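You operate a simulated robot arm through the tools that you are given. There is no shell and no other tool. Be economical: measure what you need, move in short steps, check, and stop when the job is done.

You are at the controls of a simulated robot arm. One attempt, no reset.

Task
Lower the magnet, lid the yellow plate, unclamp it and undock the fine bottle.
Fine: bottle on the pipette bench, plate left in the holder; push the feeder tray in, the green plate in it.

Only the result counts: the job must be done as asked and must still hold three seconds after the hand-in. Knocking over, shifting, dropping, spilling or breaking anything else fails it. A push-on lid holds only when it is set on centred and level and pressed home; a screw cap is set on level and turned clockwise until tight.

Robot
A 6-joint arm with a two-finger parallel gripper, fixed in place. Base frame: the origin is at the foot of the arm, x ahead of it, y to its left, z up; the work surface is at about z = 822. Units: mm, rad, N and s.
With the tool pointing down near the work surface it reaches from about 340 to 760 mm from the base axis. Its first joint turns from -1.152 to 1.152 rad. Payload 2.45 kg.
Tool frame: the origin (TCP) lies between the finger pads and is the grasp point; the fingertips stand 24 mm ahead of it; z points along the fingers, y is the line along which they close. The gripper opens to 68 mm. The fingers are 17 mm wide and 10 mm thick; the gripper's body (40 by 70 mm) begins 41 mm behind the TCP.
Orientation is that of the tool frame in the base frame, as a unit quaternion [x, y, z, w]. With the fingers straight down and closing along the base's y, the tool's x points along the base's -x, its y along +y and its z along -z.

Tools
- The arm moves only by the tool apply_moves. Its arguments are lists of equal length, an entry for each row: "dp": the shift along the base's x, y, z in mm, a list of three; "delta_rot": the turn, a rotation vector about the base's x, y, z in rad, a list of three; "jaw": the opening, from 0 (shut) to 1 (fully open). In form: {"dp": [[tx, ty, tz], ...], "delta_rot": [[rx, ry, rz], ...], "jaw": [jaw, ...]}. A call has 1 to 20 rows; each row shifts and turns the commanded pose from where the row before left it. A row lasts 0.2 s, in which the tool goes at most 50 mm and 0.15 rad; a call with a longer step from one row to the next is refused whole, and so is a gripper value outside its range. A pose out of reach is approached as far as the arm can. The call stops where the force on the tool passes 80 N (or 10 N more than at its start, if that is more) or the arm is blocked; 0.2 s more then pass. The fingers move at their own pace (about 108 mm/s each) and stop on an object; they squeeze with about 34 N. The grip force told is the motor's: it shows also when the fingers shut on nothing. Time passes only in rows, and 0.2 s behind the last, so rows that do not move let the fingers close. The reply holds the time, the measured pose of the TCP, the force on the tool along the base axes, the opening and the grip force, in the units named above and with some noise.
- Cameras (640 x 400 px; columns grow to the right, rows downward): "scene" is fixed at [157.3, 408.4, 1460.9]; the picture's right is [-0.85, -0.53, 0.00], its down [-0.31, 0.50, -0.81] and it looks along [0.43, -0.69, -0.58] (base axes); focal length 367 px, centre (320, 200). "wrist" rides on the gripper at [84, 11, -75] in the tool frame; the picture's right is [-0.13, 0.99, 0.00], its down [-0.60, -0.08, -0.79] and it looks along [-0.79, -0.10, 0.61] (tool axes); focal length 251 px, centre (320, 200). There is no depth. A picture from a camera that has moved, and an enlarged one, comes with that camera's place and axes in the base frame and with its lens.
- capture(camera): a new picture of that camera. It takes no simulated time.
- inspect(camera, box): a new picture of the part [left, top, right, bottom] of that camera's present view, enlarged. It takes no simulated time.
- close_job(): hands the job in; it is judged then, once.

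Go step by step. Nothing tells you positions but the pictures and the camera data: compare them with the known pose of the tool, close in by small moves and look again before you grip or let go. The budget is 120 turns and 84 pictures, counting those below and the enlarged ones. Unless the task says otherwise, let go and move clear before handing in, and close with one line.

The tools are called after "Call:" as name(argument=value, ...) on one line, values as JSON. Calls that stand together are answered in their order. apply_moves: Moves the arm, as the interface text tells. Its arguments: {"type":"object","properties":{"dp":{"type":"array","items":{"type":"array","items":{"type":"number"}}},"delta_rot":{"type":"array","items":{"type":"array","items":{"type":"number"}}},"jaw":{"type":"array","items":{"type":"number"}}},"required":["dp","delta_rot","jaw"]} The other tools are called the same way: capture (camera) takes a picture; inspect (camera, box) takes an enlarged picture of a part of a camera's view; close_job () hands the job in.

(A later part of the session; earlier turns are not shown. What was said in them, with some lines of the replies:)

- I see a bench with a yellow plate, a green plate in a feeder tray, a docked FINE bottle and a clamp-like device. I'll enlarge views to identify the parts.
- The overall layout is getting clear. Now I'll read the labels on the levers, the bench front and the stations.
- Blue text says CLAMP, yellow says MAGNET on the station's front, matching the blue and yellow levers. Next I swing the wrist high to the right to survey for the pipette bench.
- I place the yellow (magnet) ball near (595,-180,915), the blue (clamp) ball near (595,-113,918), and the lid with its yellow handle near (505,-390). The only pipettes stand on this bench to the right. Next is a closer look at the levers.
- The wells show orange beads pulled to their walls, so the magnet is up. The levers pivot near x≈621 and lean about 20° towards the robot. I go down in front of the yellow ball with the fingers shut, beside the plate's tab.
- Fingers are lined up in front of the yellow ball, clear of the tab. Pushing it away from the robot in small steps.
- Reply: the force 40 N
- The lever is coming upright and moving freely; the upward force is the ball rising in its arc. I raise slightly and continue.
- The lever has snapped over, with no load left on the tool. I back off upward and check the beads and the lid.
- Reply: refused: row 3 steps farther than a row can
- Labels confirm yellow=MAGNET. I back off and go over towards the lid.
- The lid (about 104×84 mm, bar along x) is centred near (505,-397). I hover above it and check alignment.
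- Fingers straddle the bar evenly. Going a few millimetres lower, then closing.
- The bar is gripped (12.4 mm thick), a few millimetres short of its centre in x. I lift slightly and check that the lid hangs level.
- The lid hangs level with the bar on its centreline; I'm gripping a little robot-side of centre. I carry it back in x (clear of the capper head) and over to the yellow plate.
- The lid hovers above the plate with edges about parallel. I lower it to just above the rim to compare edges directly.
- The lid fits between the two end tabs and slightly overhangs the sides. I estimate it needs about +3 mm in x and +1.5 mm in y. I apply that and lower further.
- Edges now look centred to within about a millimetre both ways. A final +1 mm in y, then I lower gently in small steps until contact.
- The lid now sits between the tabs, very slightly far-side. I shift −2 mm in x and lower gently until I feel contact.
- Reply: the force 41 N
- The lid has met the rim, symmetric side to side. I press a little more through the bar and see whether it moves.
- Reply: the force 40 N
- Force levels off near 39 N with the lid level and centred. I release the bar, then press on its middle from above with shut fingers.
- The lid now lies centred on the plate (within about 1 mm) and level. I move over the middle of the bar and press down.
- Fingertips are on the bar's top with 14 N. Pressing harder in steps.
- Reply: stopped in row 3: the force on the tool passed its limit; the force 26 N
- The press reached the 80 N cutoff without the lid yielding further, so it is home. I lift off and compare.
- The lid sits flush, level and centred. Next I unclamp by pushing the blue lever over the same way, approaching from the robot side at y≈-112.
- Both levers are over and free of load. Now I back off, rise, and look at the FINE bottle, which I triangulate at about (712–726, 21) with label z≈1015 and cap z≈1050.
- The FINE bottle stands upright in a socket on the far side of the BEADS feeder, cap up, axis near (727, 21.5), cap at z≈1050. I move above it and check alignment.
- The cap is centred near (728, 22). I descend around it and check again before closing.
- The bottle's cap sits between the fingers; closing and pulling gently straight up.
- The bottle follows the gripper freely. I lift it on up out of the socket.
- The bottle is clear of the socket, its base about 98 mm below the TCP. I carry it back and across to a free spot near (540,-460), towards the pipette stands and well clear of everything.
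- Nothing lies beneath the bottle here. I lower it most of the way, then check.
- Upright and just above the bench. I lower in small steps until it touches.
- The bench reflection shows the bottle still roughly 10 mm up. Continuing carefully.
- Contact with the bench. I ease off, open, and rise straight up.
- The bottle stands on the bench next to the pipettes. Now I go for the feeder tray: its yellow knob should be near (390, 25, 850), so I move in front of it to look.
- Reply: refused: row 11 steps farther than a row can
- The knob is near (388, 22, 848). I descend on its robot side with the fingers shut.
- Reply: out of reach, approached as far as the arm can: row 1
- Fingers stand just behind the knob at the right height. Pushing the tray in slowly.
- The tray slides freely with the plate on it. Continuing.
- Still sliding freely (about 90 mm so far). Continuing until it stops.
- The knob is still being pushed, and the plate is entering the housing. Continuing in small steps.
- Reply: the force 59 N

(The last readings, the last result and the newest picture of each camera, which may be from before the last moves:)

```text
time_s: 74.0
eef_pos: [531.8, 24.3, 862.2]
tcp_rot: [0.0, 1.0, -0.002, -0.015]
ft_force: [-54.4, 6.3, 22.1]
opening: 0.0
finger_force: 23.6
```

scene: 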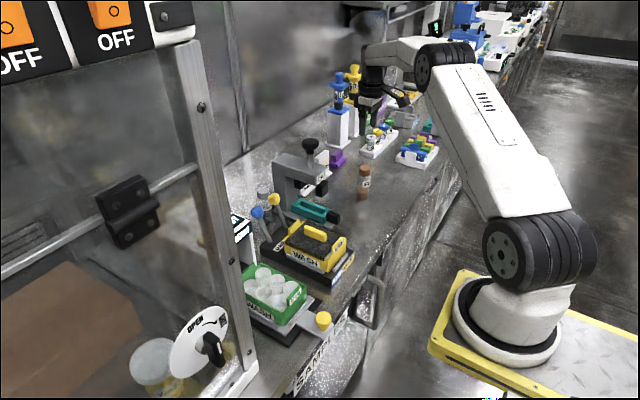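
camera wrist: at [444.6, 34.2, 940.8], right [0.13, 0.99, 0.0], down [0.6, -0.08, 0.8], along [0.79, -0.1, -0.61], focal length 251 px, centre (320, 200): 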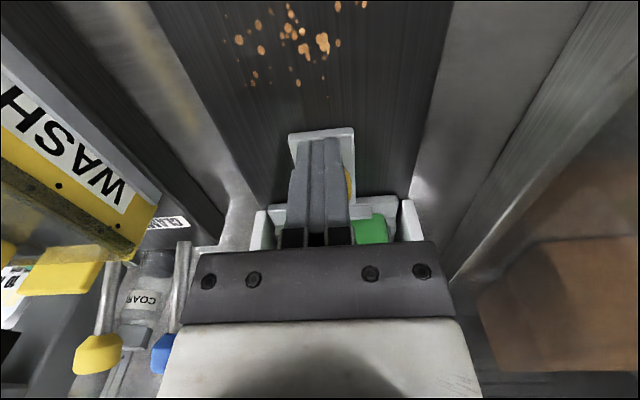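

A firm stop at x≈532 (54 N): the tray appears fully in. I ease back and look.

Call:
apply_moves(dp=[[-15, 0, 2], [-25, 0, 0], [-30, 0, 20], [-20, 0, 40], [-10, 0, 45], [0, 0, 45], [0, 0, 0]], delta_rot=[[0, 0, 0], [0, 0, 0], [0, 0, 0], [0, 0, 0], [0, 0, 0], [0, 0, 0], [0, 0, 0]], jaw=[0, 0, 0, 0, 0, 0, 0])

Call:
capture(camera="wrist")

Call:
inspect(camera="scene", box=[220, 160, 400, 320])

```text
time_s: 75.6
eef_pos: [445.1, 22.2, 1018.5]
tcp_rot: [0.0, 1.0, 0.0, 0.001]
ft_force: [0.4, 0.1, -0.7]
opening: 0.0
finger_force: 23.4
```

```text
5 pictures are left
camera wrist: at [359.8, 35.1, 1093.8], right [0.13, 0.99, 0.0], down [0.6, -0.08, 0.8], along [0.79, -0.1, -0.61], focal length 251 px, centre (320, 200)
```

wrist: 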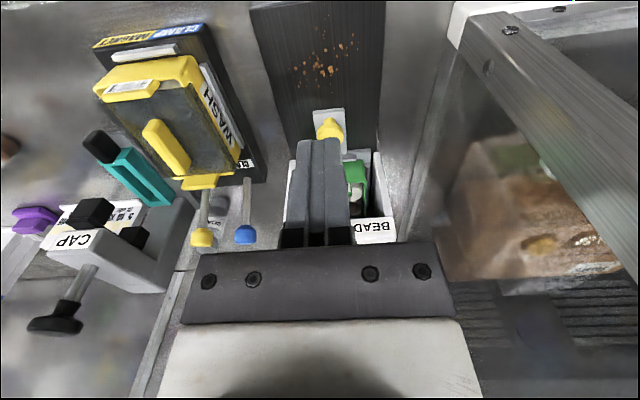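

```text
2.50 times, centred on (310, 240) of scene
camera zoom: at [157.3, 408.4, 1460.9], right [-0.85, -0.53, 0.0], down [-0.31, 0.5, -0.81], along [0.43, -0.69, -0.58], focal length 918 px, centre (345, 100)
```

zoom: 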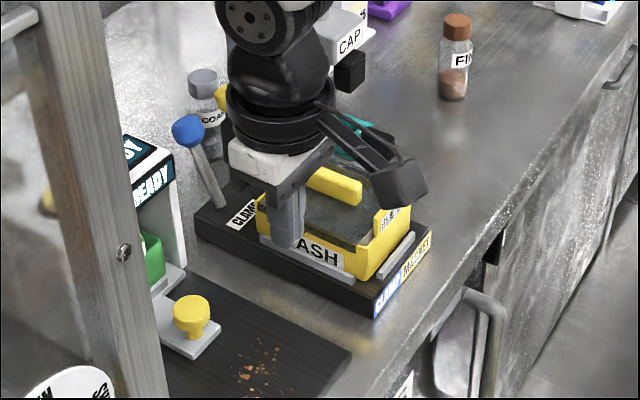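

Tray, levers, lid and bottle all look right. I raise the arm clear and take a last look.

Call:
apply_moves(dp=[[0, 0, 45], [0, 0, 45], [0, 0, 45], [0, 0, 30], [0, 0, 0]], delta_rot=[[0, 0, 0], [0, 0, 0], [0, 0, 0], [0, 0, 0], [0, 0, 0]], jaw=[0, 0, 0, 0, 0])

Call:
inspect(camera="scene", box=[240, 190, 360, 300])

Call:
inspect(camera="wrist", box=[100, 0, 440, 240])

```text
time_s: 76.8
eef_pos: [444.6, 23.5, 1183.5]
tcp_rot: [0.0, 1.0, 0.0, 0.002]
ft_force: [-0.4, 0.6, -0.6]
opening: 0.2
finger_force: 23.8
```

```text
3.64 times, centred on (300, 245) of scene
camera zoom: at [157.3, 408.4, 1460.9], right [-0.85, -0.53, 0.0], down [-0.31, 0.5, -0.81], along [0.43, -0.69, -0.58], focal length 1335 px, centre (393, 36)
```

zoom: 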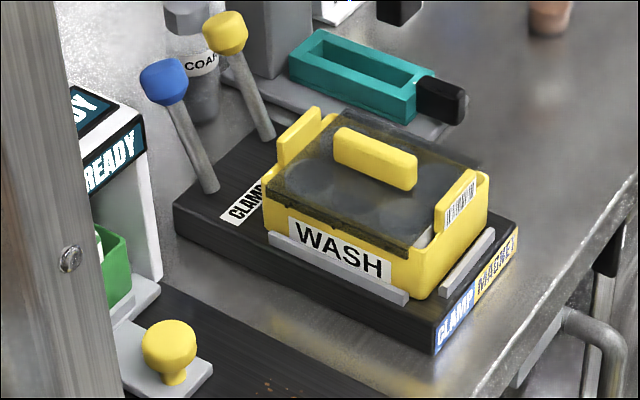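

```text
1.67 times, centred on (270, 120) of wrist
camera zoom: at [359.1, 34.8, 1258.5], right [0.13, 0.99, 0.0], down [0.6, -0.08, 0.8], along [0.79, -0.1, -0.61], focal length 419 px, centre (403, 333)
```

zoom: 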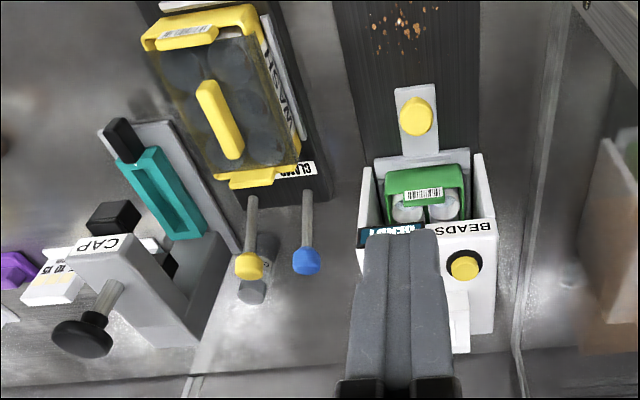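

Everything checks out in the last pictures: both levers are over, the lid is level and centred, the bottle stands upright, and the tray is in with the green plate in it. Handing in.

Call:
close_job()

```text
The job is handed in.
```

I've handed the job in with every step done: magnet lowered, yellow plate lidded and unclamped in its holder, fine bottle upright on the bench on the side towards the pipettes, and the feeder tray pushed in to its stop with the green plate in it.
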